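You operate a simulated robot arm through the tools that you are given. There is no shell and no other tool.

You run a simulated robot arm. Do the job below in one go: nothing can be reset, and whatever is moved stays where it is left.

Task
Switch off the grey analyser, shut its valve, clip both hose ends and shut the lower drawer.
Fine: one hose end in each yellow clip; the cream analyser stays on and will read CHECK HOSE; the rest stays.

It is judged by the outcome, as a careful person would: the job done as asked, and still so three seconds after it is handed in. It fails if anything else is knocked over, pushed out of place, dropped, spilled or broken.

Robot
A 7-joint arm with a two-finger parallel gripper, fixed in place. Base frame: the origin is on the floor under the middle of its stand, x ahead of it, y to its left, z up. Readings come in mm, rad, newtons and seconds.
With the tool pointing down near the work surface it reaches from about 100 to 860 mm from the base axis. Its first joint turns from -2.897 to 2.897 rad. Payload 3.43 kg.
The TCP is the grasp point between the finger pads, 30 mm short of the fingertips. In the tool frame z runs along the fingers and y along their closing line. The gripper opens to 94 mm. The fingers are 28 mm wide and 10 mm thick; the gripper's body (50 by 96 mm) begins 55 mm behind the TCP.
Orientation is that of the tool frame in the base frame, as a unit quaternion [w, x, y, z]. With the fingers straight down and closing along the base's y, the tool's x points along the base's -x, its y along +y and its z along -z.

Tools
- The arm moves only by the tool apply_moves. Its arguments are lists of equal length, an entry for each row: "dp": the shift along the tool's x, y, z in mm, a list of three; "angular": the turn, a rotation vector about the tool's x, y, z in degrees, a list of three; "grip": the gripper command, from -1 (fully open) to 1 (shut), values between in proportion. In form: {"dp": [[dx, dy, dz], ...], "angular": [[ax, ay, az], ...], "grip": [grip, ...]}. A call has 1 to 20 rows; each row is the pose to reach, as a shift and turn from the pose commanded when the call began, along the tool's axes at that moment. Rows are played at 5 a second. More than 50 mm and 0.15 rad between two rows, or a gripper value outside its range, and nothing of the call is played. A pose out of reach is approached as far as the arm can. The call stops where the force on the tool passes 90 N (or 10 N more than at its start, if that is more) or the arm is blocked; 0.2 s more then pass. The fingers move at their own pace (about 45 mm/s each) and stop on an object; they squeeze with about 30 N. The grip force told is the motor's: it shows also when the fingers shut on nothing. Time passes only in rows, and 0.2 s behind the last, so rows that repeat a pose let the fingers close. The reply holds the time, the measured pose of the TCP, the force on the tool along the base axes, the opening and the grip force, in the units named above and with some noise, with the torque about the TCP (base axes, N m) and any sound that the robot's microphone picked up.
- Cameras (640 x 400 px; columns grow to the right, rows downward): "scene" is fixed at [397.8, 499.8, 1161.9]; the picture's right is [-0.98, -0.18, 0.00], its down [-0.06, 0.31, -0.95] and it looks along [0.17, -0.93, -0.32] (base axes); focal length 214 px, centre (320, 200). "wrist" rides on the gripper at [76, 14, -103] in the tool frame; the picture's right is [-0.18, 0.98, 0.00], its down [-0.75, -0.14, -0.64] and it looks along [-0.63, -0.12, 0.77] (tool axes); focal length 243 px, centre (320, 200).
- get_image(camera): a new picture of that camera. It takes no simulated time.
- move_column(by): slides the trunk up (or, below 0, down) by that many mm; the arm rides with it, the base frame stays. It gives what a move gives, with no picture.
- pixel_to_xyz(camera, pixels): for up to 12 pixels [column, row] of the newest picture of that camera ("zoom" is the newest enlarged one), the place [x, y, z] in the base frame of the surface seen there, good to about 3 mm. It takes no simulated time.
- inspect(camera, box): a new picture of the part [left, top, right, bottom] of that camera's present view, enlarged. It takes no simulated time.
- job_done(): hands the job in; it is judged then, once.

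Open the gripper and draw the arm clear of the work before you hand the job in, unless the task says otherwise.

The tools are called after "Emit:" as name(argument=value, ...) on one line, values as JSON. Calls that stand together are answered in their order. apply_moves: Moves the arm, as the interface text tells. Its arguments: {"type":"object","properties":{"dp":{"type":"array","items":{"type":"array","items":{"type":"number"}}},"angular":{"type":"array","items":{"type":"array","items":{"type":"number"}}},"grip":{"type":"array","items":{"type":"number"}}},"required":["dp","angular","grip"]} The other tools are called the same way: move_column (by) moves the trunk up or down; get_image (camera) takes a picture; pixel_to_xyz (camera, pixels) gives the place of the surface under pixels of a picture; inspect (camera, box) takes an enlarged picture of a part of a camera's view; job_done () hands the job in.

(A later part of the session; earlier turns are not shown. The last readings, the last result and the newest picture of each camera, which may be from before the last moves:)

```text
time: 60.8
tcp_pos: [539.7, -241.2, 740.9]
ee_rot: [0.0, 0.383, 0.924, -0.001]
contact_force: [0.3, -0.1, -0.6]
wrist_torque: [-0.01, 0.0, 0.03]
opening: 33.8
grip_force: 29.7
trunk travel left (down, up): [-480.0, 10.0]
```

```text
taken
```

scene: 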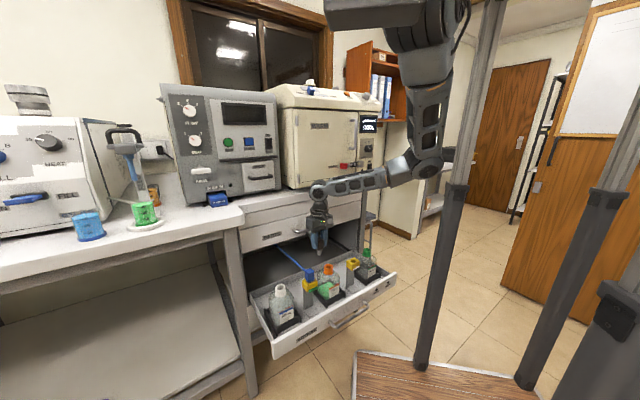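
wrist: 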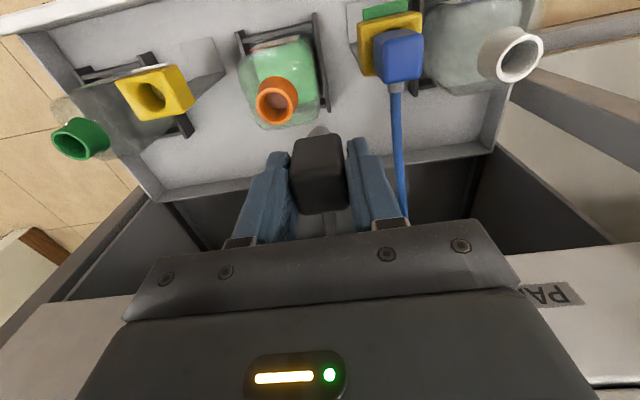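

Pulled away cleanly. Now lowering and moving over the orange mouth of the WASTE bottle; the lower height tucks the elbow closer in.

Emit:
apply_moves(dp=[[0, 0, 25], [0, 0, 48], [1, -16, 50], [2, -32, 50], [3.3, -46.2, 50], [3.3, -46.2, 50]], angular=[[0, 0, 0], [0, 0, 0], [0, 0, 0], [0, 0, 0], [0, 0, 0], [0, 0, 0]], grip=[1, 1, 1, 1, 1, 1])

Emit:
get_image(camera="scene")

Emit:
inspect(camera="wrist", box=[250, 60, 390, 220])

```text
time: 62.2
tcp_pos: [505.2, -272.7, 691.4]
ee_rot: [0.0, 0.382, 0.924, 0.0]
contact_force: [0.2, 0.4, 0.2]
wrist_torque: [0.02, -0.03, 0.06]
opening: 33.6
grip_force: 30.1
trunk travel left (down, up): [-480.0, 10.0]
```

```text
taken
```

scene: 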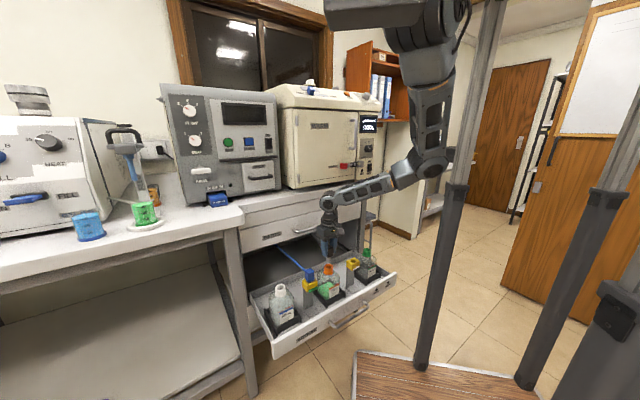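

```text
2.50 times, centred on (320, 140) of wrist
```

zoom: 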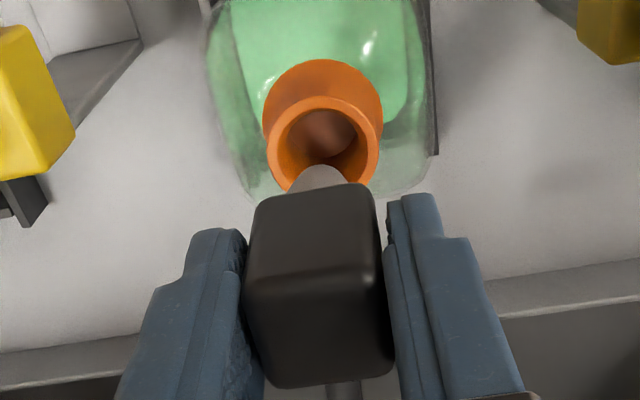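

At this lower height the elbow is visibly clear of the pillar (elbow ≈(433,160), pillar ≈(455,160)). Let me measure that gap.

Emit:
inspect(camera="scene", box=[380, 80, 490, 220])

Emit:
pixel_to_xyz(camera="scene", pixels=[[430, 165], [440, 160], [447, 150], [425, 175], [415, 170], [430, 130], [435, 110], [435, 80], [458, 160], [455, 190], [400, 175], [380, 185]])

```text
2.86 times, centred on (435, 150) of scene
```

zoom: 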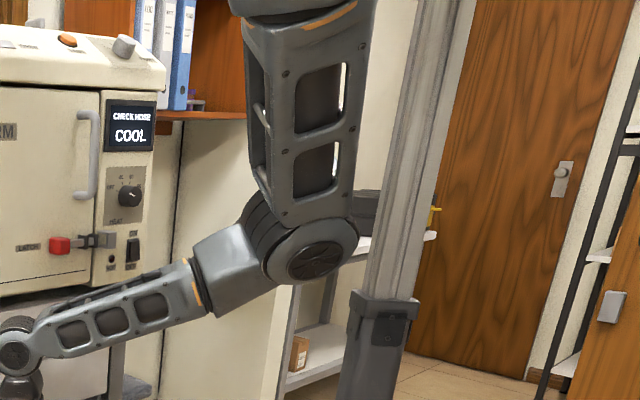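

```text
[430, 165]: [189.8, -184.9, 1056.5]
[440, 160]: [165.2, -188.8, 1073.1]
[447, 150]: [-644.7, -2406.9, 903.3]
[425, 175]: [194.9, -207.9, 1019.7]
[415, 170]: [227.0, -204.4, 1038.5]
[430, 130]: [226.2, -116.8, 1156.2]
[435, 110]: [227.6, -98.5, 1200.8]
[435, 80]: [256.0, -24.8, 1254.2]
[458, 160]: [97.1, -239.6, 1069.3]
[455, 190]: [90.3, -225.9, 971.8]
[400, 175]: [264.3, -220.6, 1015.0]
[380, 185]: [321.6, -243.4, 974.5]
```

Elbow gap is ~40 mm here, but moving on to clip 2 would close it. I'll put the black end back in the WASTE bottle now; checking mouth alignment first.

Emit:
inspect(camera="wrist", box=[285, 75, 365, 145])

Emit:
pixel_to_xyz(camera="zoom", pixels=[[195, 265], [460, 250], [320, 150], [225, 195], [430, 180], [450, 310], [205, 320], [325, 160]])

Emit:
inspect(camera="scene", box=[310, 240, 350, 290])

```text
5.71 times, centred on (325, 110) of wrist
```

zoom: 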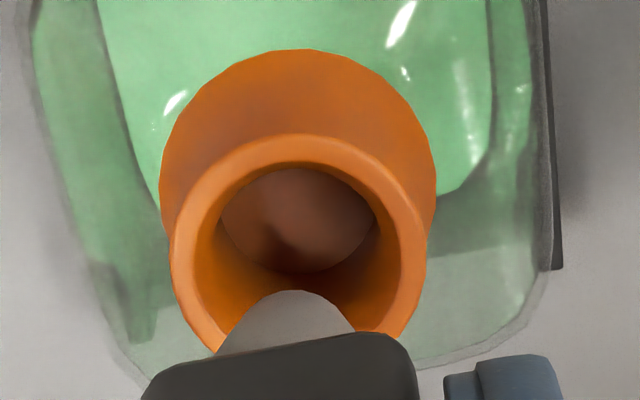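

```text
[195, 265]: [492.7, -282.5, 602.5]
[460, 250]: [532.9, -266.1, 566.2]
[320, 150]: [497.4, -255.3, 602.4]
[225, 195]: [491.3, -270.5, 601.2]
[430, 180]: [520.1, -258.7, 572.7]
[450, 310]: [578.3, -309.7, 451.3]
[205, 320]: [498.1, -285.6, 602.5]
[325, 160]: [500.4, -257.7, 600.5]
```

```text
8.00 times, centred on (330, 265) of scene
```

zoom: 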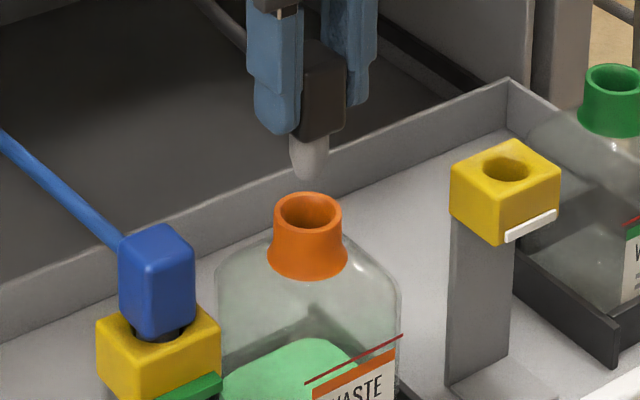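

Nozzle (309,165) and mouth (308,210) line up in the scene zoom. Lowering the black end into the bottle and releasing.

Emit:
apply_moves(dp=[[0, 0.7, 12], [0, 1, 24], [0, 1, 36], [0, 1, 46], [0, 1, 50], [0, 1, 50]], angular=[[0, 0, 0], [0, 0, 0], [0, 0, 0], [0, 0, 0], [0, 0, 0], [0, 0, 0]], grip=[1, 1, 1, 1, 1, 1])

Emit:
inspect(camera="scene", box=[300, 240, 360, 300])

```text
time: 63.6
tcp_pos: [505.4, -271.4, 641.3]
ee_rot: [-0.001, 0.383, 0.924, -0.001]
contact_force: [0.2, -1.0, -0.2]
wrist_torque: [-0.04, 0.08, 0.02]
opening: 33.4
grip_force: 30.5
trunk travel left (down, up): [-480.0, 10.0]
```

```text
6.67 times, centred on (330, 270) of scene
```

zoom: 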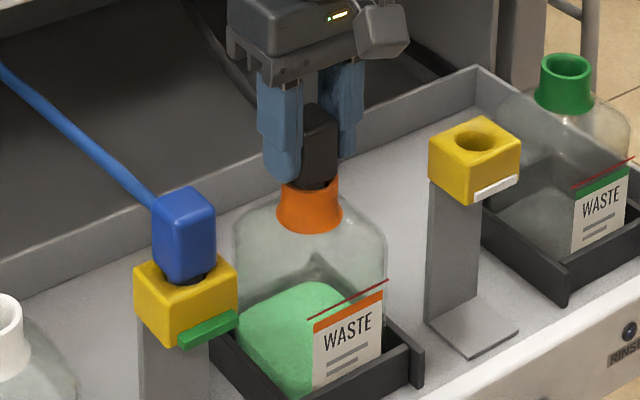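

The block sits back on the bottle rim. Opening and rising straight up.

Emit:
apply_moves(dp=[[0, 0, 0], [0, 0, 0], [0, 0, 0], [0, 0, -10], [0, 0, -40], [0, 0, -80], [0, 0, -120]], angular=[[0, 0, 0], [0, 0, 0], [0, 0, 0], [0, 0, 0], [0, 0, 0], [0, 0, 0], [0, 0, 0]], grip=[-0.28, -0.28, -0.28, -0.28, -0.28, -0.28, -0.28])

Emit:
get_image(camera="scene")

Emit:
get_image(camera="wrist")

```text
time: 65.2
tcp_pos: [506.1, -269.5, 759.9]
ee_rot: [-0.001, 0.383, 0.924, -0.001]
contact_force: [0.7, -1.4, 0.2]
wrist_torque: [0.01, -0.05, 0.0]
opening: 60.0
grip_force: 0.1
trunk travel left (down, up): [-480.0, 10.0]
```

```text
taken
```

scene: 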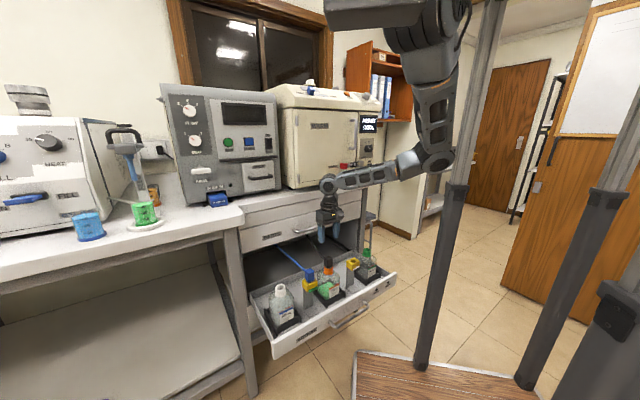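

```text
taken
```

wrist: 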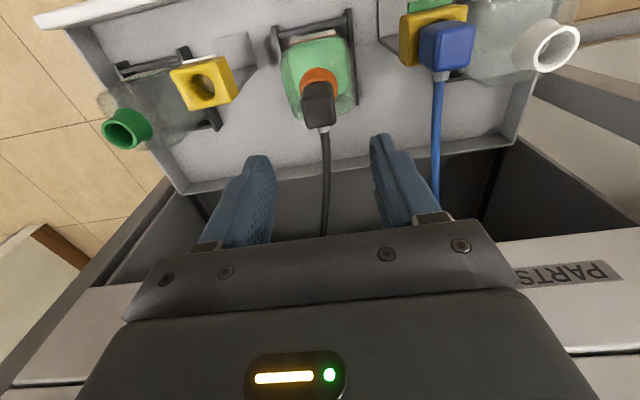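

Everything is back as it was with the blue end clipped. Now re-posturing: with the trunk high I swing the tool to the left in free space in front of the bench.

Emit:
apply_moves(dp=[[15, 36, 0], [36, 72, 0], [62, 108, 0], [90, 144, 0], [120, 180, 0], [150, 215, 0], [180, 250, 0], [209, 285, 0], [209, 285, 0]], angular=[[0, 0, 0], [0, 0, 0], [0, 0, 0], [0, 0, 0], [0, 0, 0], [0, 0, 0], [0, 0, 0], [0, 0, 0], [0, 0, 0]], grip=[-0.28, -0.28, -0.28, -0.28, -0.28, -0.28, -0.28, -0.28, -0.28])

Emit:
get_image(camera="scene")

```text
time: 67.2
tcp_pos: [558.1, 79.6, 760.3]
ee_rot: [0.0, 0.383, 0.924, -0.001]
contact_force: [0.3, 0.6, 0.1]
wrist_torque: [0.04, -0.04, 0.0]
opening: 60.2
grip_force: 0.0
trunk travel left (down, up): [-480.0, 10.0]
```

```text
taken
```

scene: 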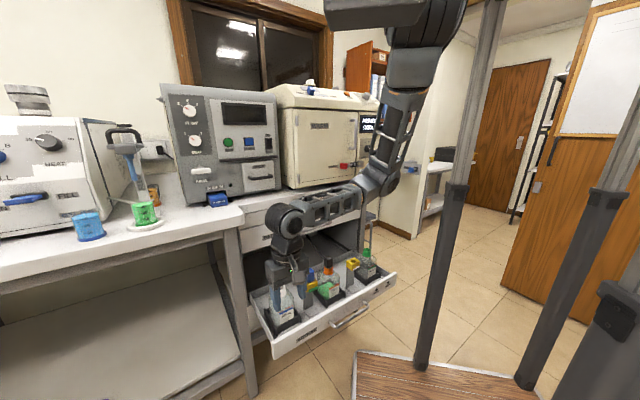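

Reached the left free space. Measuring the elbow there.

Emit:
pixel_to_xyz(camera="scene", pixels=[[380, 180], [388, 165], [375, 190], [395, 130], [410, 95], [420, 70], [350, 200], [320, 210], [290, 220], [365, 190], [405, 110], [430, 40]])

Emit:
inspect(camera="scene", box=[260, 40, 480, 280])

```text
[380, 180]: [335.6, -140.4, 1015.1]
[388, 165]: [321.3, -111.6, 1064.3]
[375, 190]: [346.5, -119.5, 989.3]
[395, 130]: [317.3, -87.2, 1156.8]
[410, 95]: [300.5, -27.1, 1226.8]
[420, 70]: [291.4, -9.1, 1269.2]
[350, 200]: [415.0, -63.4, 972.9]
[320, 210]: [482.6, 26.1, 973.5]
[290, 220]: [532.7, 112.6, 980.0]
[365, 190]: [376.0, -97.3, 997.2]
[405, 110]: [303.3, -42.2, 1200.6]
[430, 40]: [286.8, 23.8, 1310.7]
```

```text
1.67 times, centred on (370, 160) of scene
```

zoom: 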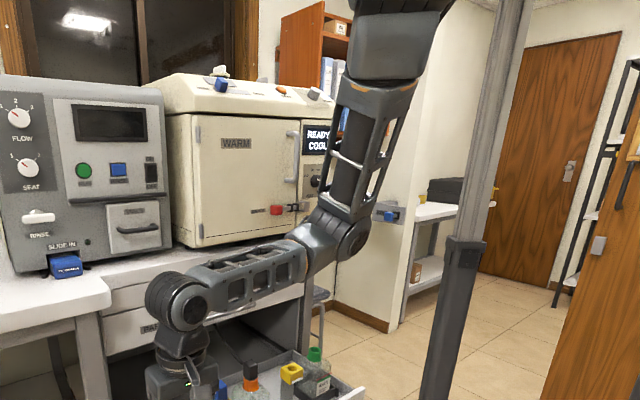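

The elbow swung down to φ≈−49° (tucked lower), as intended. Next: lower the trunk in stages while raising the arm, in this free spot, so the elbow stays below when I come back right.

Emit:
apply_moves(dp=[[0, -5, -45], [0, -10, -90], [0, -15, -135], [0, -20, -180], [0, -20, -180]], angular=[[0, 0, 0], [0, 0, 0], [0, 0, 0], [0, 0, 0], [0, 0, 0]], grip=[-0.28, -0.28, -0.28, -0.28, -0.28])

Emit:
move_column(by=-180)

Emit:
get_image(camera="scene")

```text
time: 68.4
tcp_pos: [546.1, 66.6, 940.1]
ee_rot: [0.0, 0.383, 0.924, -0.001]
contact_force: [-0.1, 0.8, -1.0]
wrist_torque: [0.01, 0.0, 0.0]
opening: 60.0
grip_force: 0.1
trunk travel left (down, up): [-480.0, 10.0]
```

```text
time: 70.4
tcp_pos: [545.7, 66.6, 759.6]
ee_rot: [-0.001, 0.383, 0.924, -0.001]
contact_force: [0.2, 0.6, -0.2]
wrist_torque: [0.06, -0.02, -0.02]
opening: 60.0
grip_force: 0.0
trunk travel left (down, up): [-300.0, 190.0]
```

```text
taken
```

scene: 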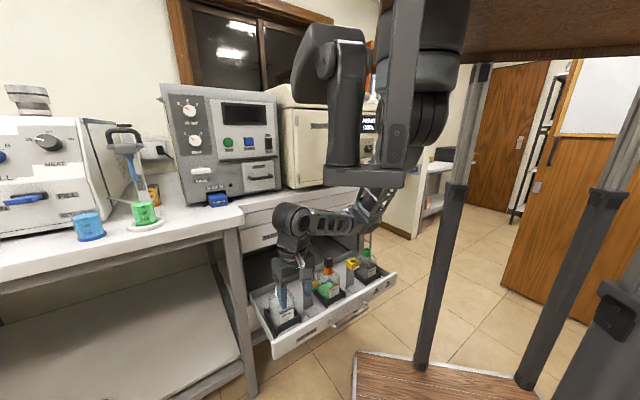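

Going well. Repeating: raise the arm 180, lower the trunk 180.

Emit:
apply_moves(dp=[[0, 0, -45], [0, 0, -90], [0, 0, -135], [0, 0, -180], [0, 0, -180]], angular=[[0, 0, 0], [0, 0, 0], [0, 0, 0], [0, 0, 0], [0, 0, 0]], grip=[-0.28, -0.28, -0.28, -0.28, -0.28])

Emit:
move_column(by=-150)

Emit:
get_image(camera="scene")

```text
time: 71.6
tcp_pos: [585.3, 77.5, 934.1]
ee_rot: [-0.001, 0.382, 0.924, -0.001]
contact_force: [-0.6, 1.1, 0.5]
wrist_torque: [0.03, -0.03, 0.0]
opening: 60.2
grip_force: 0.1
out of reach, approached as far as the arm can: row 2, 3, 4, 5
trunk travel left (down, up): [-300.0, 190.0]
```

```text
time: 73.4
tcp_pos: [586.0, 76.8, 782.1]
ee_rot: [-0.001, 0.383, 0.924, -0.001]
contact_force: [-0.1, 1.0, 0.0]
wrist_torque: [-0.02, -0.02, 0.0]
opening: 60.1
grip_force: 0.0
trunk travel left (down, up): [-150.0, 340.0]
```

```text
taken
```

scene: 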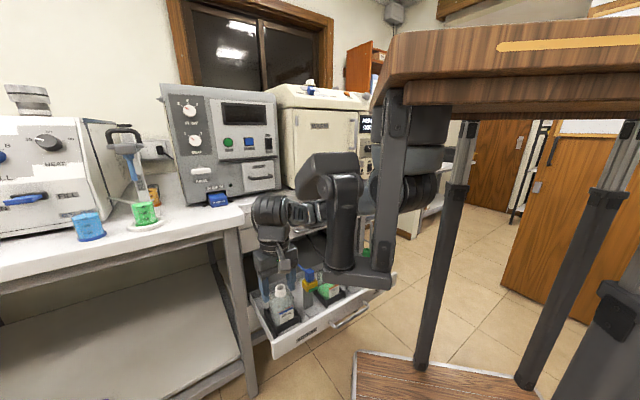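

Now at trunk −190 the arm is near its fold limit, so I'll swing back to the right at this level to above the WASTE bottle and look at the elbow.

Emit:
apply_moves(dp=[[-20, -38, 0], [-45, -76, 2], [-70, -114, 4], [-95, -152, 6], [-120, -190, 8], [-145, -228, 10], [-168, -266, 12], [-188.8, -303.3, 12], [-188.8, -303.3, 12]], angular=[[0, 0, 0], [0, 0, 0], [0, 0, 0], [0, 0, 0], [0, 0, 0], [0, 0, 0], [0, 0, 0], [0, 0, 0], [0, 0, 0]], grip=[-0.28, -0.28, -0.28, -0.28, -0.28, -0.28, -0.28, -0.28, -0.28])

Emit:
get_image(camera="scene")

Emit:
get_image(camera="wrist")

```text
time: 75.4
tcp_pos: [504.2, -270.8, 772.6]
ee_rot: [-0.001, 0.383, 0.924, -0.002]
contact_force: [0.2, -1.2, -0.6]
wrist_torque: [0.01, -0.01, 0.02]
opening: 60.3
grip_force: 0.1
out of reach, approached as far as the arm can: row 1, 2, 3, 4, 5, 6
trunk travel left (down, up): [-150.0, 340.0]
```

```text
taken
```

scene: 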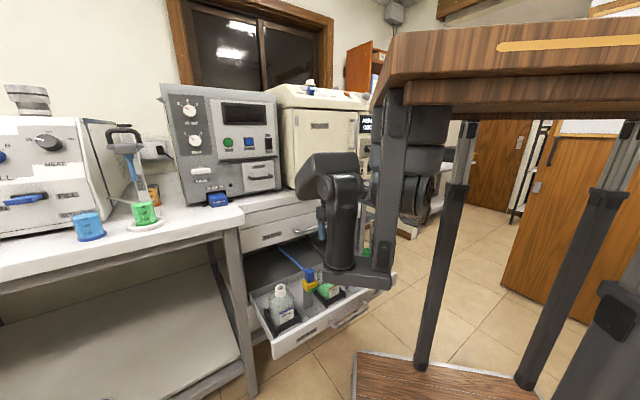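

```text
taken
```

wrist: 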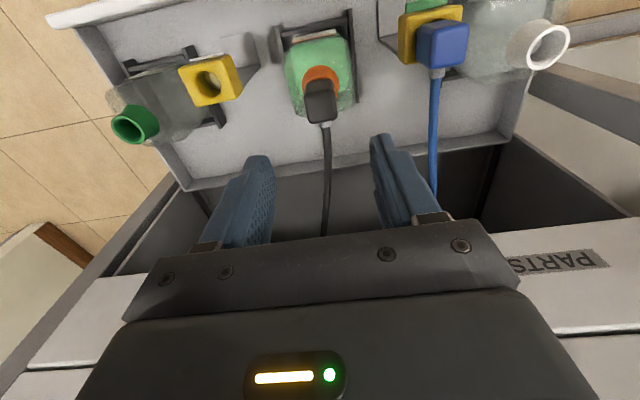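

Back above the WASTE bottle without contact. Checking the elbow's new position.

Emit:
inspect(camera="scene", box=[340, 100, 480, 260])

Emit:
pixel_to_xyz(camera="zoom", pixels=[[300, 290], [310, 270], [290, 240], [320, 200], [345, 230], [300, 310], [260, 300], [330, 260], [390, 240], [420, 300], [120, 250], [130, 200]])

```text
2.50 times, centred on (410, 180) of scene
```

zoom: 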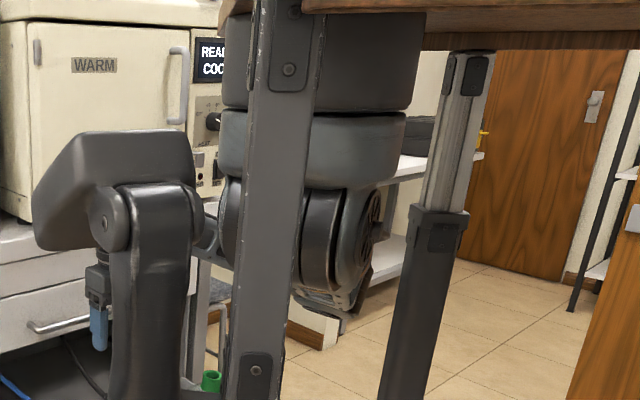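

```text
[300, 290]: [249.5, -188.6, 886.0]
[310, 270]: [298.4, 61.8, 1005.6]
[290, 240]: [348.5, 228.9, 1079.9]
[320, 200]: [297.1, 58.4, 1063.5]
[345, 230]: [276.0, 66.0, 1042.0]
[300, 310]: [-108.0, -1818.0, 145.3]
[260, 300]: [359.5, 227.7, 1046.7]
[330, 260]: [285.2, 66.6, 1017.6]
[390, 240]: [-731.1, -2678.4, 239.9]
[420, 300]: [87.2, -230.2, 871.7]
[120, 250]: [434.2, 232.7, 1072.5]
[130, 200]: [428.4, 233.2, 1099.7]
```

Emit:
inspect(camera="scene", box=[390, 190, 440, 250])

Emit:
pixel_to_xyz(camera="zoom", pixels=[[240, 180], [280, 200], [300, 190], [220, 200], [260, 230], [290, 220], [330, 180], [200, 190]])

```text
6.67 times, centred on (415, 220) of scene
```

zoom: 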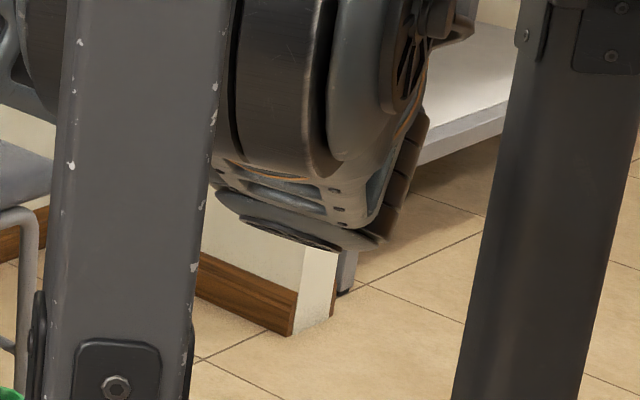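

```text
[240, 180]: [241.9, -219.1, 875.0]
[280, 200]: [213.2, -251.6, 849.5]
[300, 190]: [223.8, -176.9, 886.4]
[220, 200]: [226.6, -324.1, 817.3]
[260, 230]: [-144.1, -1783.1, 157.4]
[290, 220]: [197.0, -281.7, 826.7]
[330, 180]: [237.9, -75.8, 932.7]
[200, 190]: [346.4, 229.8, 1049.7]
```

The elbow's posture is mostly determined by tool pose and trunk height, and modelling says: with the trunk at its top and the tool low (≤690 mm), the elbow should just clear the pillar even at clip 2. I'll test that without the hose: first move left a bit and raise the trunk with compensation.

Emit:
apply_moves(dp=[[0, 30, 0], [0, 60, 0], [0, 60, 0]], angular=[[0, 0, 0], [0, 0, 0], [0, 0, 0]], grip=[-0.28, -0.28, -0.28])

Emit:
move_column(by=170)

Emit:
apply_moves(dp=[[0, 0, 43], [0, 0, 86], [0, 0, 129], [0, 0, 172], [0, 0, 172]], angular=[[0, 0, 0], [0, 0, 0], [0, 0, 0], [0, 0, 0], [0, 0, 0]], grip=[-0.28, -0.28, -0.28, -0.28, -0.28])

Emit:
move_column(by=170)

Emit:
apply_moves(dp=[[0, 0, 43], [0, 0, 86], [0, 0, 129], [0, 0, 172], [0, 0, 215], [0, 0, 235], [0, 0, 235]], angular=[[0, 0, 0], [0, 0, 0], [0, 0, 0], [0, 0, 0], [0, 0, 0], [0, 0, 0], [0, 0, 0]], grip=[-0.28, -0.28, -0.28, -0.28, -0.28, -0.28, -0.28])

Emit:
get_image(camera="scene")

Emit:
get_image(camera="wrist")

```text
time: 76.2
tcp_pos: [549.1, -228.4, 770.3]
ee_rot: [-0.001, 0.383, 0.924, -0.001]
contact_force: [0.7, 0.1, 0.3]
wrist_torque: [-0.01, -0.01, -0.04]
opening: 60.2
grip_force: 0.1
trunk travel left (down, up): [-150.0, 340.0]
```

```text
time: 78.1
tcp_pos: [547.4, -229.2, 940.5]
ee_rot: [0.0, 0.382, 0.924, -0.001]
contact_force: [-0.9, -0.1, -0.3]
wrist_torque: [-0.03, 0.0, 0.0]
opening: 60.1
grip_force: 0.1
trunk travel left (down, up): [-320.0, 170.0]
```

```text
time: 79.3
tcp_pos: [546.7, -226.1, 769.7]
ee_rot: [0.0, 0.383, 0.924, -0.002]
contact_force: [-0.4, 0.3, 0.6]
wrist_torque: [-0.03, -0.02, 0.0]
opening: 60.2
grip_force: 0.0
trunk travel left (down, up): [-320.0, 170.0]
```

```text
time: 81.2
tcp_pos: [545.4, -225.9, 939.8]
ee_rot: [-0.001, 0.383, 0.924, -0.002]
contact_force: [0.2, -0.1, -0.3]
wrist_torque: [0.03, 0.06, 0.0]
opening: 60.3
grip_force: 0.0
trunk travel left (down, up): [-490.0, 0.0]
```

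```text
time: 82.8
tcp_pos: [544.0, -226.6, 703.8]
ee_rot: [-0.001, 0.383, 0.924, -0.002]
contact_force: [0.0, -0.6, -0.8]
wrist_torque: [0.01, -0.02, 0.0]
opening: 60.3
grip_force: 0.1
trunk travel left (down, up): [-490.0, 0.0]
```

```text
taken
```

scene: 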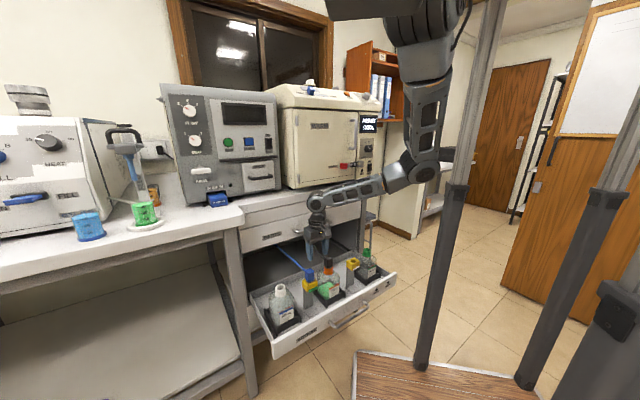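

```text
taken
```

wrist: 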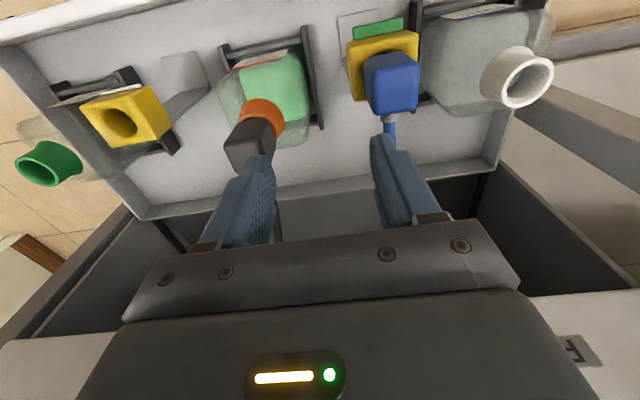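

Trunk at the top, tool at z=704 beside the WASTE bottle. Test-moving (empty, fingers above everything) toward clip 2 halfway, watching the elbow.

Emit:
apply_moves(dp=[[4, -30, 0], [8, -60, 0], [12, -90, 0], [16, -115, 5], [16, -115, 15], [16, -115, 15]], angular=[[0, 0, 0], [0, 0, 0], [0, 0, 0], [0, 0, 0], [0, 0, 0], [0, 0, 0]], grip=[-0.28, -0.28, -0.28, -0.28, -0.28, -0.28])

Emit:
get_image(camera="scene")

Emit:
inspect(camera="scene", box=[380, 80, 490, 220])

```text
time: 84.2
tcp_pos: [453.7, -296.2, 690.9]
ee_rot: [-0.001, 0.382, 0.924, -0.002]
contact_force: [0.6, 0.3, 0.4]
wrist_torque: [0.01, 0.01, 0.03]
opening: 60.2
grip_force: 0.0
trunk travel left (down, up): [-490.0, 0.0]
```

```text
taken
```

scene: 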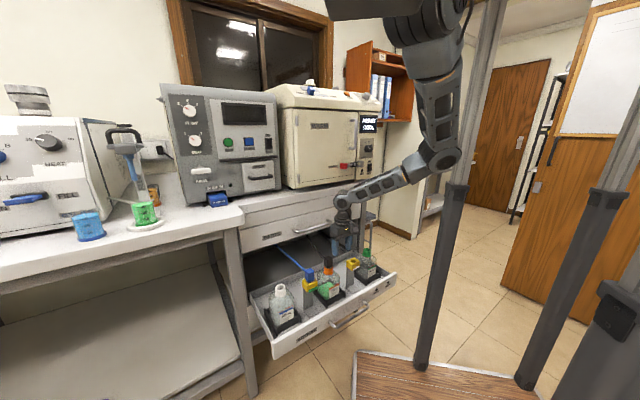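

```text
2.86 times, centred on (435, 150) of scene
```

zoom: 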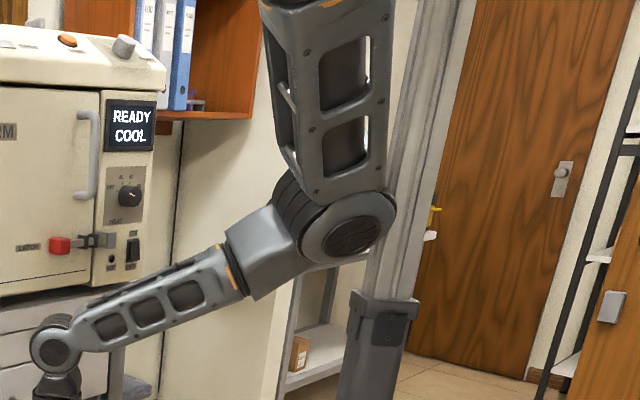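

Half-way with no contact. Measuring the elbow relative to the pillar now.

Emit:
pixel_to_xyz(camera="zoom", pixels=[[345, 235], [385, 210], [330, 215], [320, 250], [290, 220], [350, 150], [400, 150], [390, 280], [300, 260], [250, 250]])

```text
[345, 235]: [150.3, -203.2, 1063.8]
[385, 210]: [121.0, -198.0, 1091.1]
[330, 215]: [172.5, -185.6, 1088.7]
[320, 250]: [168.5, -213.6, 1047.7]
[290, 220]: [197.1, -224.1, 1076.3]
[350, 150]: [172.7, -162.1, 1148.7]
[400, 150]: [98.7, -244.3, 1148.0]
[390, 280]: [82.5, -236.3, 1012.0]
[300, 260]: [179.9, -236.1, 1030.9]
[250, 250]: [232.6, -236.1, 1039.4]
```

The elbow is ~15 mm from the pillar here, so the last 60 mm would touch. I'll test whether yawing the tool shifts the elbow: first +20° about the tool axis.

Emit:
apply_moves(dp=[[0, 10, 0], [0, 20, 0], [0, 20, 0], [0, 20, 0]], angular=[[0, 0, 0], [0, 0, 7], [0, 0, 14], [0, 0, 21]], grip=[-0.28, -0.28, -0.28, -0.28])

Emit:
inspect(camera="scene", box=[380, 80, 490, 220])

Emit:
apply_moves(dp=[[0, 0, 0], [0, 0, 0], [0, 0, 0], [0, 0, 0], [0, 0, 0], [0, 0, 0], [0, 0, 0]], angular=[[0, 0, -7], [0, 0, -14], [0, 0, -21], [0, 0, -28], [0, 0, -35], [0, 0, -42], [0, 0, -42]], grip=[-0.28, -0.28, -0.28, -0.28, -0.28, -0.28, -0.28])

Emit:
inspect(camera="scene", box=[380, 80, 490, 220])

```text
time: 85.2
tcp_pos: [467.3, -281.0, 690.2]
ee_rot: [-0.001, 0.546, 0.838, -0.002]
contact_force: [0.3, 0.3, -0.2]
wrist_torque: [0.0, 0.0, -0.02]
opening: 60.5
grip_force: 0.1
trunk travel left (down, up): [-490.0, 0.0]
```

```text
2.86 times, centred on (435, 150) of scene
```

zoom: 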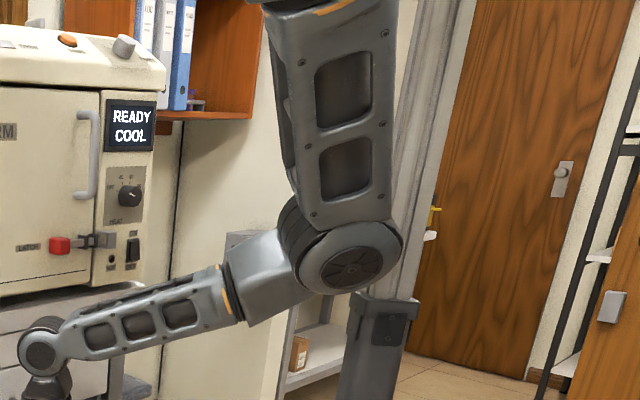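

```text
time: 86.8
tcp_pos: [467.6, -282.1, 690.9]
ee_rot: [-0.001, 0.207, 0.978, -0.001]
contact_force: [0.5, -0.1, -0.4]
wrist_torque: [0.01, 0.02, -0.03]
opening: 60.2
grip_force: 0.1
trunk travel left (down, up): [-490.0, 0.0]
```

```text
2.86 times, centred on (435, 150) of scene
```

zoom: 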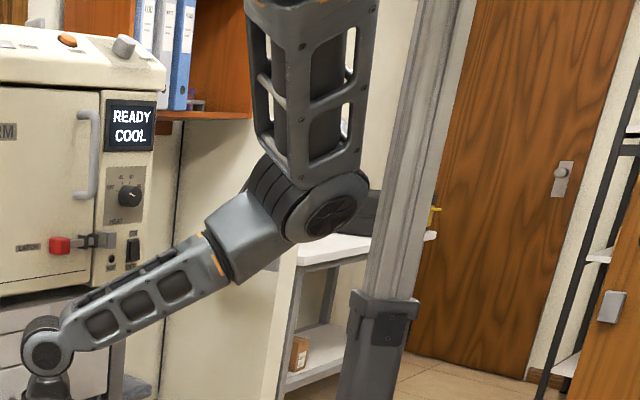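

Yaw has a strong effect: with −21° the elbow swings well away from the pillar. I'll continue the empty test to clip 2 with a bit more yaw in that direction.

Emit:
apply_moves(dp=[[0, 0, 0], [12.5, -23.5, 0], [25, -47, 0], [37.7, -70.3, 0], [37.7, -70.3, 0]], angular=[[0, 0, -6], [0, 0, -12], [0, 0, -12], [0, 0, -12], [0, 0, -12]], grip=[-0.28, -0.28, -0.28, -0.28, -0.28])

Emit:
inspect(camera="scene", box=[320, 80, 490, 290])

Emit:
get_image(camera="wrist")

```text
time: 88.2
tcp_pos: [433.8, -308.4, 685.3]
ee_rot: [0.008, 0.081, 0.997, 0.015]
contact_force: [0.2, -0.7, 0.0]
wrist_torque: [-0.02, 0.0, -0.05]
opening: 59.9
grip_force: 0.1
trunk travel left (down, up): [-490.0, 0.0]
stopped in row 5: the arm was blocked; the commanded pose is now the measured one
```

```text
1.90 times, centred on (405, 185) of scene
```

zoom: 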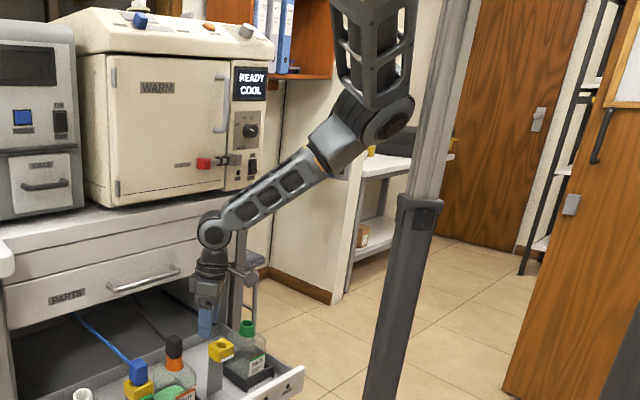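

```text
taken
```

wrist: 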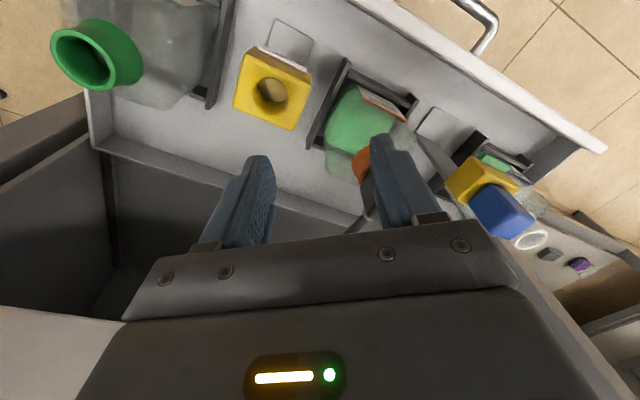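

Blocked again at (434,−308). Checking the elbow/pillar relation to see what yaw does here.

Emit:
pixel_to_xyz(camera="scene", pixels=[[439, 142], [445, 138], [432, 145], [425, 148], [437, 120], [445, 110], [430, 100], [456, 140], [410, 165], [452, 120]])

Emit:
inspect(camera="scene", box=[400, 60, 490, 180])

```text
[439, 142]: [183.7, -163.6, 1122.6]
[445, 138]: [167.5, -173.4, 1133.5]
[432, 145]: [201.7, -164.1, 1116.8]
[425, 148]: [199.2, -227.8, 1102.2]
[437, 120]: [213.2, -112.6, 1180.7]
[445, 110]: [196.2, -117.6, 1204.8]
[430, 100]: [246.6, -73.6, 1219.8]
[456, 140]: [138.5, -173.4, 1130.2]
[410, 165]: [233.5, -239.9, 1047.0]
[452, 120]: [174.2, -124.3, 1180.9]
```

```text
3.33 times, centred on (445, 120) of scene
```

zoom: 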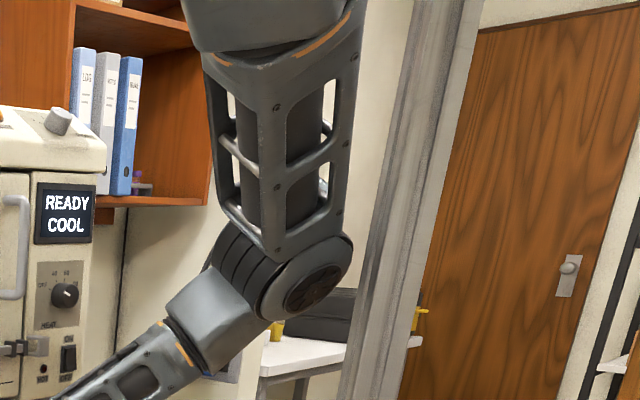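

The elbow seems to have ~50 mm to the pillar here, so something else may have blocked it. Let me look at the whole picture.

Emit:
get_image(camera="scene")

Emit:
inspect(camera="scene", box=[300, 170, 430, 300])

Emit:
inspect(camera="scene", box=[320, 0, 520, 130])

```text
taken
```

scene: 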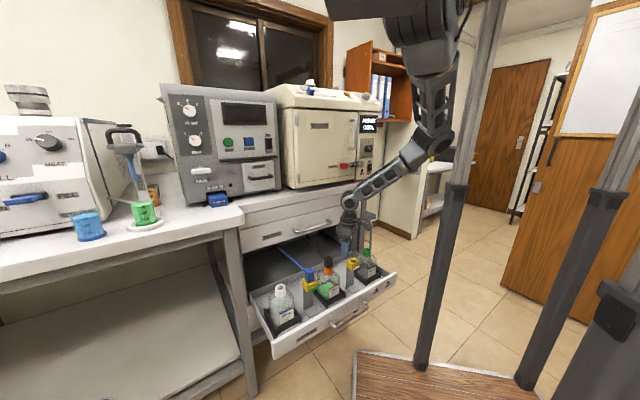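

```text
3.08 times, centred on (365, 235) of scene
```

zoom: 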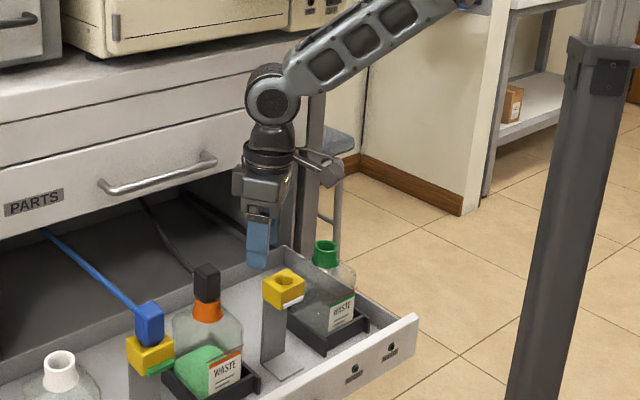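

```text
3.08 times, centred on (420, 65) of scene
```

zoom: 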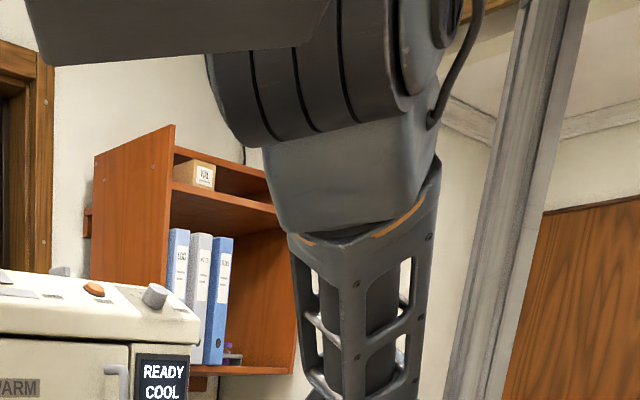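

Nothing visible is touching; tool force is zero. I'll try a small continued step with the tool re-levelled to see if it can proceed.

Emit:
apply_moves(dp=[[0, 0, -5], [6, -7, -6], [12, -13, -6], [12, -13, -6]], angular=[[1.8, 0.8, 0], [1.8, 0.8, 0], [1.8, 0.8, 0], [1.8, 0.8, 0]], grip=[-0.28, -0.28, -0.28, -0.28])

Emit:
inspect(camera="scene", box=[330, 60, 490, 260])

```text
time: 89.2
tcp_pos: [434.2, -306.1, 686.1]
ee_rot: [0.004, 0.07, 0.998, 0.005]
contact_force: [0.4, 0.1, -0.3]
wrist_torque: [0.05, 0.0, 0.01]
opening: 60.2
grip_force: 0.1
trunk travel left (down, up): [-490.0, 0.0]
```

```text
2.00 times, centred on (410, 160) of scene
```

zoom: 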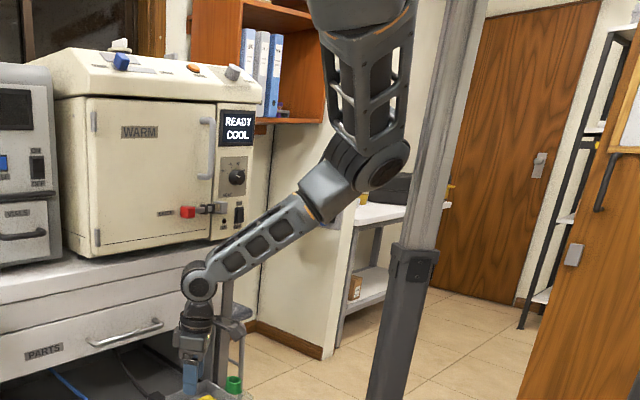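

The arm isn't following, so there is contact. I check the pillar's exact left edge next to the elbow.

Emit:
inspect(camera="scene", box=[425, 110, 485, 180])

Emit:
pixel_to_xyz(camera="zoom", pixels=[[340, 200], [330, 240], [380, 200], [420, 200], [300, 160], [270, 180], [320, 130], [335, 160], [300, 220], [360, 280], [400, 100], [310, 190]])

```text
5.71 times, centred on (455, 145) of scene
```

zoom: 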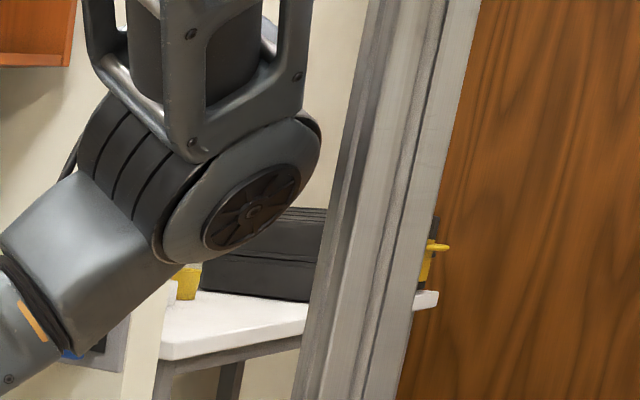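

```text
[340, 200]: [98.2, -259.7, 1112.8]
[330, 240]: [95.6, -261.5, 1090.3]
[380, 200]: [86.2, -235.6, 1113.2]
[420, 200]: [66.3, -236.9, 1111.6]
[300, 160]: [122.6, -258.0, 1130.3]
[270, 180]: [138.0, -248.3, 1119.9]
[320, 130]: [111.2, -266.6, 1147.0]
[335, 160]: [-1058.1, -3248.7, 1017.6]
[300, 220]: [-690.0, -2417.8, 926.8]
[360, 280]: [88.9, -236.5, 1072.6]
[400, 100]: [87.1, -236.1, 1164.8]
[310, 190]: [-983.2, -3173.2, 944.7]
```

The elbow is against the pillar's near side here. Yawing the other way (+) tucks the elbow to the inner side of the pillar instead, so I'll back off and rotate the tool +77° in total to that side.

Emit:
apply_moves(dp=[[-15, 14, -4], [-29, 28, -6], [-40, 45, -6], [-40, 45, -6], [-40, 45, -6], [-40, 45, -6], [-40, 45, -6], [-40, 45, -6], [-40, 45, -6], [-40, 45, -6], [-40, 45, -6], [-40, 45, -6]], angular=[[0, 0, 3], [0, 0, 10], [0, 0, 17], [0, 0, 24], [0, 0, 31], [0, 0, 38], [0, 0, 45], [0, 0, 52], [0, 0, 59], [0, 0, 66], [0, 0, 73], [0, 0, 77]], grip=[-0.28, -0.28, -0.28, -0.28, -0.28, -0.28, -0.28, -0.28, -0.28, -0.28, -0.28, -0.28])

Emit:
get_image(camera="scene")

Emit:
get_image(camera="wrist")

```text
time: 91.8
tcp_pos: [465.7, -280.4, 695.7]
ee_rot: [0.0, 0.684, 0.729, -0.002]
contact_force: [0.9, -0.8, 0.2]
wrist_torque: [0.0, -0.02, -0.03]
opening: 60.1
grip_force: 0.0
trunk travel left (down, up): [-490.0, 0.0]
```

```text
taken
```

scene: 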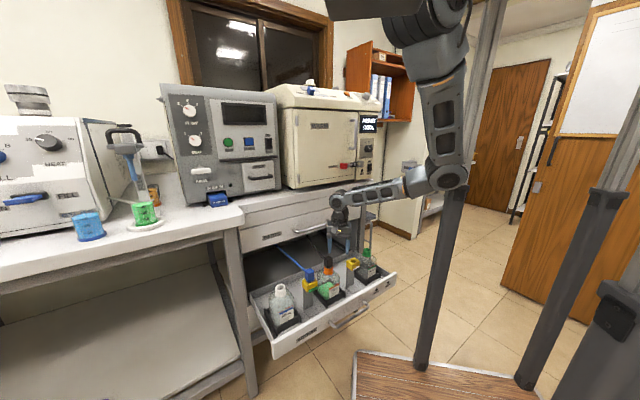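

```text
taken
```

wrist: 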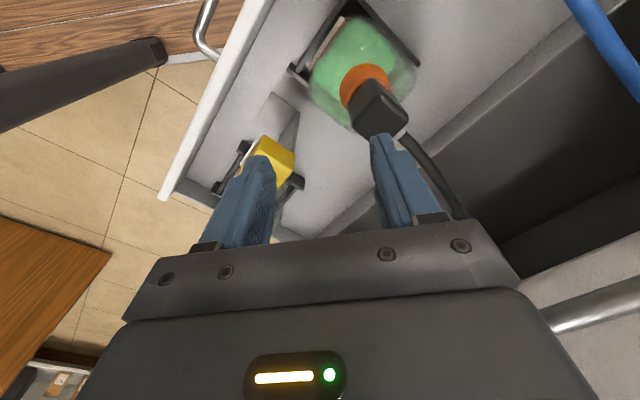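

The elbow is now on the near (inner) side of the pillar. Measuring it.

Emit:
pixel_to_xyz(camera="scene", pixels=[[448, 178], [460, 178], [440, 172], [430, 180], [445, 150], [420, 182], [465, 170], [455, 190], [452, 220], [445, 110]])

Emit:
inspect(camera="scene", box=[320, 90, 490, 290])

```text
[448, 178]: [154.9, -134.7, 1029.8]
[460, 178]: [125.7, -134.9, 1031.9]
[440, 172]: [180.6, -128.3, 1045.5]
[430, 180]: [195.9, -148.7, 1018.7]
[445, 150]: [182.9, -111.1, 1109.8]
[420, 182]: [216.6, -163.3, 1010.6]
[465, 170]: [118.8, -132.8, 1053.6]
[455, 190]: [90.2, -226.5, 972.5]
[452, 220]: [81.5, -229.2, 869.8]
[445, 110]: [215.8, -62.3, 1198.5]
```

```text
2.00 times, centred on (405, 190) of scene
```

zoom: 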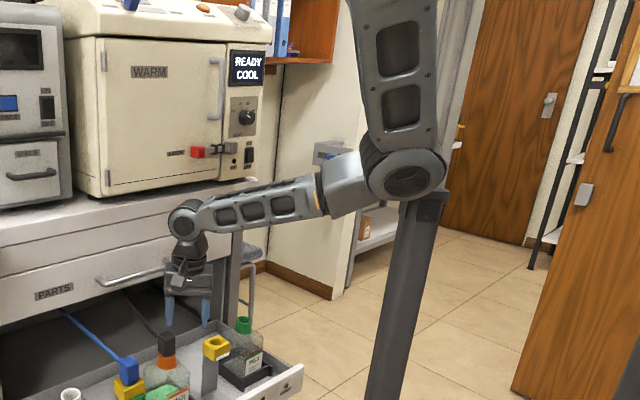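

Elbow cap is at (150,−134,1030) — yaw clearly controls it. More yaw the same way should tuck it well inside; testing another +40° here.

Emit:
apply_moves(dp=[[0, 0, 0], [0, 0, 0], [0, 0, 0], [0, 0, 0], [0, 0, 0], [0, 0, 0], [0, 0, 0]], angular=[[0, 0, 7], [0, 0, 14], [0, 0, 21], [0, 0, 28], [0, 0, 35], [0, 0, 40], [0, 0, 40]], grip=[-0.28, -0.28, -0.28, -0.28, -0.28, -0.28, -0.28])

Emit:
inspect(camera="scene", box=[320, 90, 490, 290])

Emit:
pixel_to_xyz(camera="zoom", pixels=[[410, 180], [440, 175], [390, 185], [360, 190], [400, 110], [300, 200], [410, 220], [200, 225]])

```text
time: 93.4
tcp_pos: [465.0, -281.9, 696.6]
ee_rot: [0.001, 0.892, 0.451, -0.001]
contact_force: [-0.3, 0.0, 0.5]
wrist_torque: [-0.01, -0.02, 0.01]
opening: 60.3
grip_force: 0.0
trunk travel left (down, up): [-490.0, 0.0]
```

```text
2.00 times, centred on (405, 190) of scene
```

zoom: 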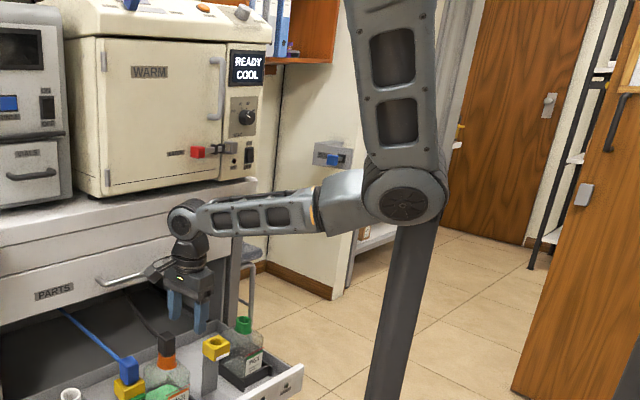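

```text
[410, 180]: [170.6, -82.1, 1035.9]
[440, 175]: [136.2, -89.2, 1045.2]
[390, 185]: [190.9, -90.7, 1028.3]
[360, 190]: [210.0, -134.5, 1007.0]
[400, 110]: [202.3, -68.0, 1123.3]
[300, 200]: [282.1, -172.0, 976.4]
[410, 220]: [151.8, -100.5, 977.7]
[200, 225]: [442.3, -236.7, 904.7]
```

Now the elbow (cap (170,−82,1036)) is tucked well inside. Moving the empty gripper to clip 2 with this yaw.

Emit:
apply_moves(dp=[[-20, -5, 0], [-40, -10, 2], [-60, -15, 4], [-75.2, -19.6, 6], [-75.2, -19.6, 6]], angular=[[0, 0, 0], [0, 0, 0], [0, 0, 0], [0, 0, 0], [0, 0, 0]], grip=[-0.28, -0.28, -0.28, -0.28, -0.28])

Emit:
get_image(camera="scene")

Emit:
get_image(camera="wrist")

```text
time: 94.6
tcp_pos: [404.7, -331.4, 689.7]
ee_rot: [0.002, 0.892, 0.451, -0.001]
contact_force: [0.0, -0.3, 0.8]
wrist_torque: [0.02, 0.02, 0.02]
opening: 60.2
grip_force: 0.1
trunk travel left (down, up): [-490.0, 0.0]
```

```text
taken
```

scene: 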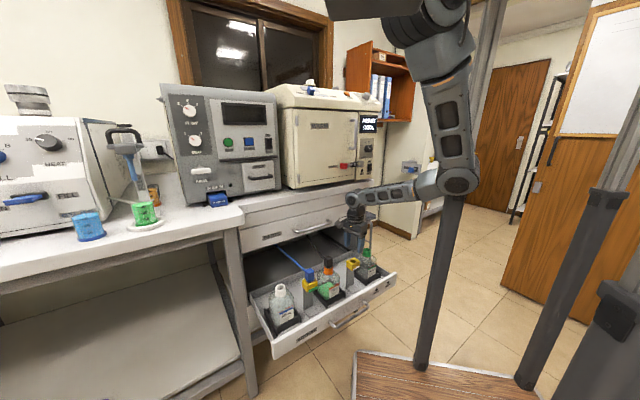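

```text
taken
```

wrist: 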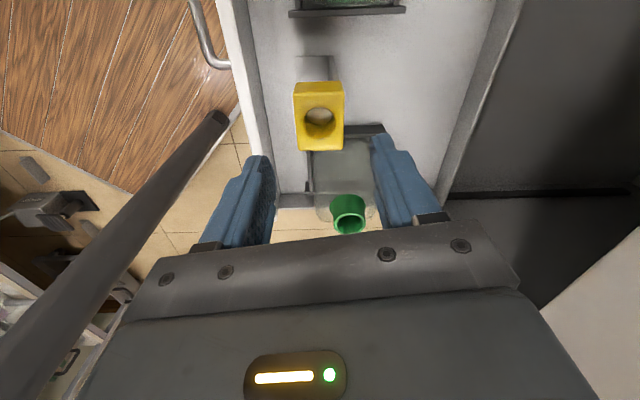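

Reached clip 2's position exactly with this yaw. Now I measure clip 2's top face from here and check the elbow clearance.

Emit:
pixel_to_xyz(camera="scene", pixels=[[455, 182], [470, 180], [440, 180], [425, 185], [450, 140], [400, 190]])

Emit:
inspect(camera="wrist", box=[280, 70, 360, 160])

Emit:
pixel_to_xyz(camera="zoom", pixels=[[225, 145], [395, 130], [240, 310], [400, 300], [225, 220], [400, 210], [315, 130], [320, 310], [250, 180], [380, 180], [250, 280], [385, 280]])

```text
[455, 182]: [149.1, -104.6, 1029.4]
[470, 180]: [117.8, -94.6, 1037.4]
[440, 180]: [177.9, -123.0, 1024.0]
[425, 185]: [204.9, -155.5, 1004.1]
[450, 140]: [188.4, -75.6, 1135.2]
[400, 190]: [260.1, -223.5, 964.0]
```

```text
4.44 times, centred on (320, 115) of wrist
```

zoom: 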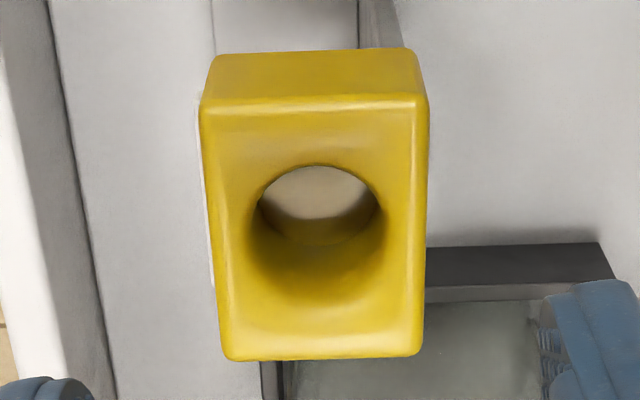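

```text
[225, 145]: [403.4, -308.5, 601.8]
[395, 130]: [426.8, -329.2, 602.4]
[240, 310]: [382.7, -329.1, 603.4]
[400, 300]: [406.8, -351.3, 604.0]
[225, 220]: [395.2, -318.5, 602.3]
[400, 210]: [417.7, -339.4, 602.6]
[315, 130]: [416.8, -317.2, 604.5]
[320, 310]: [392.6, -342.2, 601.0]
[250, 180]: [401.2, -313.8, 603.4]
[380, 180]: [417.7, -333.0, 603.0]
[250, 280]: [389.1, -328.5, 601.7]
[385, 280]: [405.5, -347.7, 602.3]
```

Clip 2's centre is ≈(403.6,−331.6,602). Now returning to the WASTE bottle: back out, rotate the yaw back, ending above the black block.

Emit:
apply_moves(dp=[[20, 5, -2], [40, 10, -4], [60, 15, -8], [75.2, 19.6, -10], [75.2, 19.6, -10], [75.2, 19.6, -10], [75.2, 19.6, -10], [75.2, 19.6, -10], [75.2, 19.6, -10], [75.2, 19.6, -10], [75.2, 19.6, -10], [75.2, 19.6, -10], [75.2, 19.6, -10], [75.2, 19.6, -10], [75.2, 19.6, -10], [75.2, 19.6, -10]], angular=[[0, 0, 0], [0, 0, 0], [0, 0, 0], [0, 0, -4], [0, 0, -11], [0, 0, -18], [0, 0, -25], [0, 0, -32], [0, 0, -39], [0, 0, -46], [0, 0, -53], [0, 0, -60], [0, 0, -67], [0, 0, -74], [0, 0, -81.3], [0, 0, -81.3]], grip=[-0.28, -0.28, -0.28, -0.28, -0.28, -0.28, -0.28, -0.28, -0.28, -0.28, -0.28, -0.28, -0.28, -0.28, -0.28, -0.28])

Emit:
get_image(camera="scene")

Emit:
get_image(camera="wrist")

```text
time: 98.0
tcp_pos: [465.4, -281.1, 700.1]
ee_rot: [0.0, 0.381, 0.924, -0.002]
contact_force: [-0.6, 0.8, 0.0]
wrist_torque: [0.0, -0.02, 0.01]
opening: 60.4
grip_force: 0.0
trunk travel left (down, up): [-490.0, 0.0]
```

```text
taken
```

scene: 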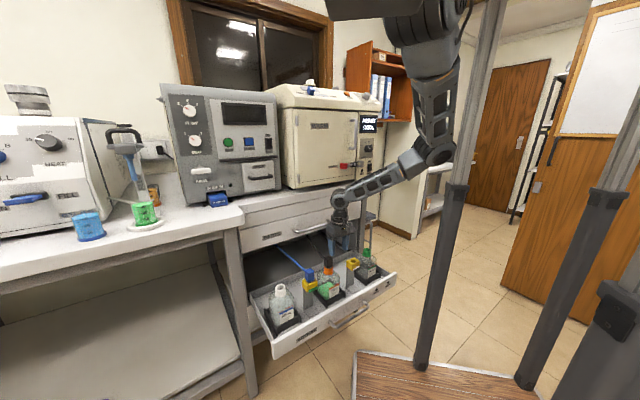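

```text
taken
```

wrist: 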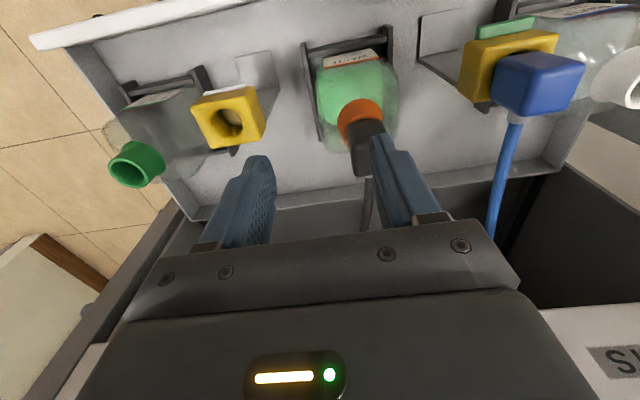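

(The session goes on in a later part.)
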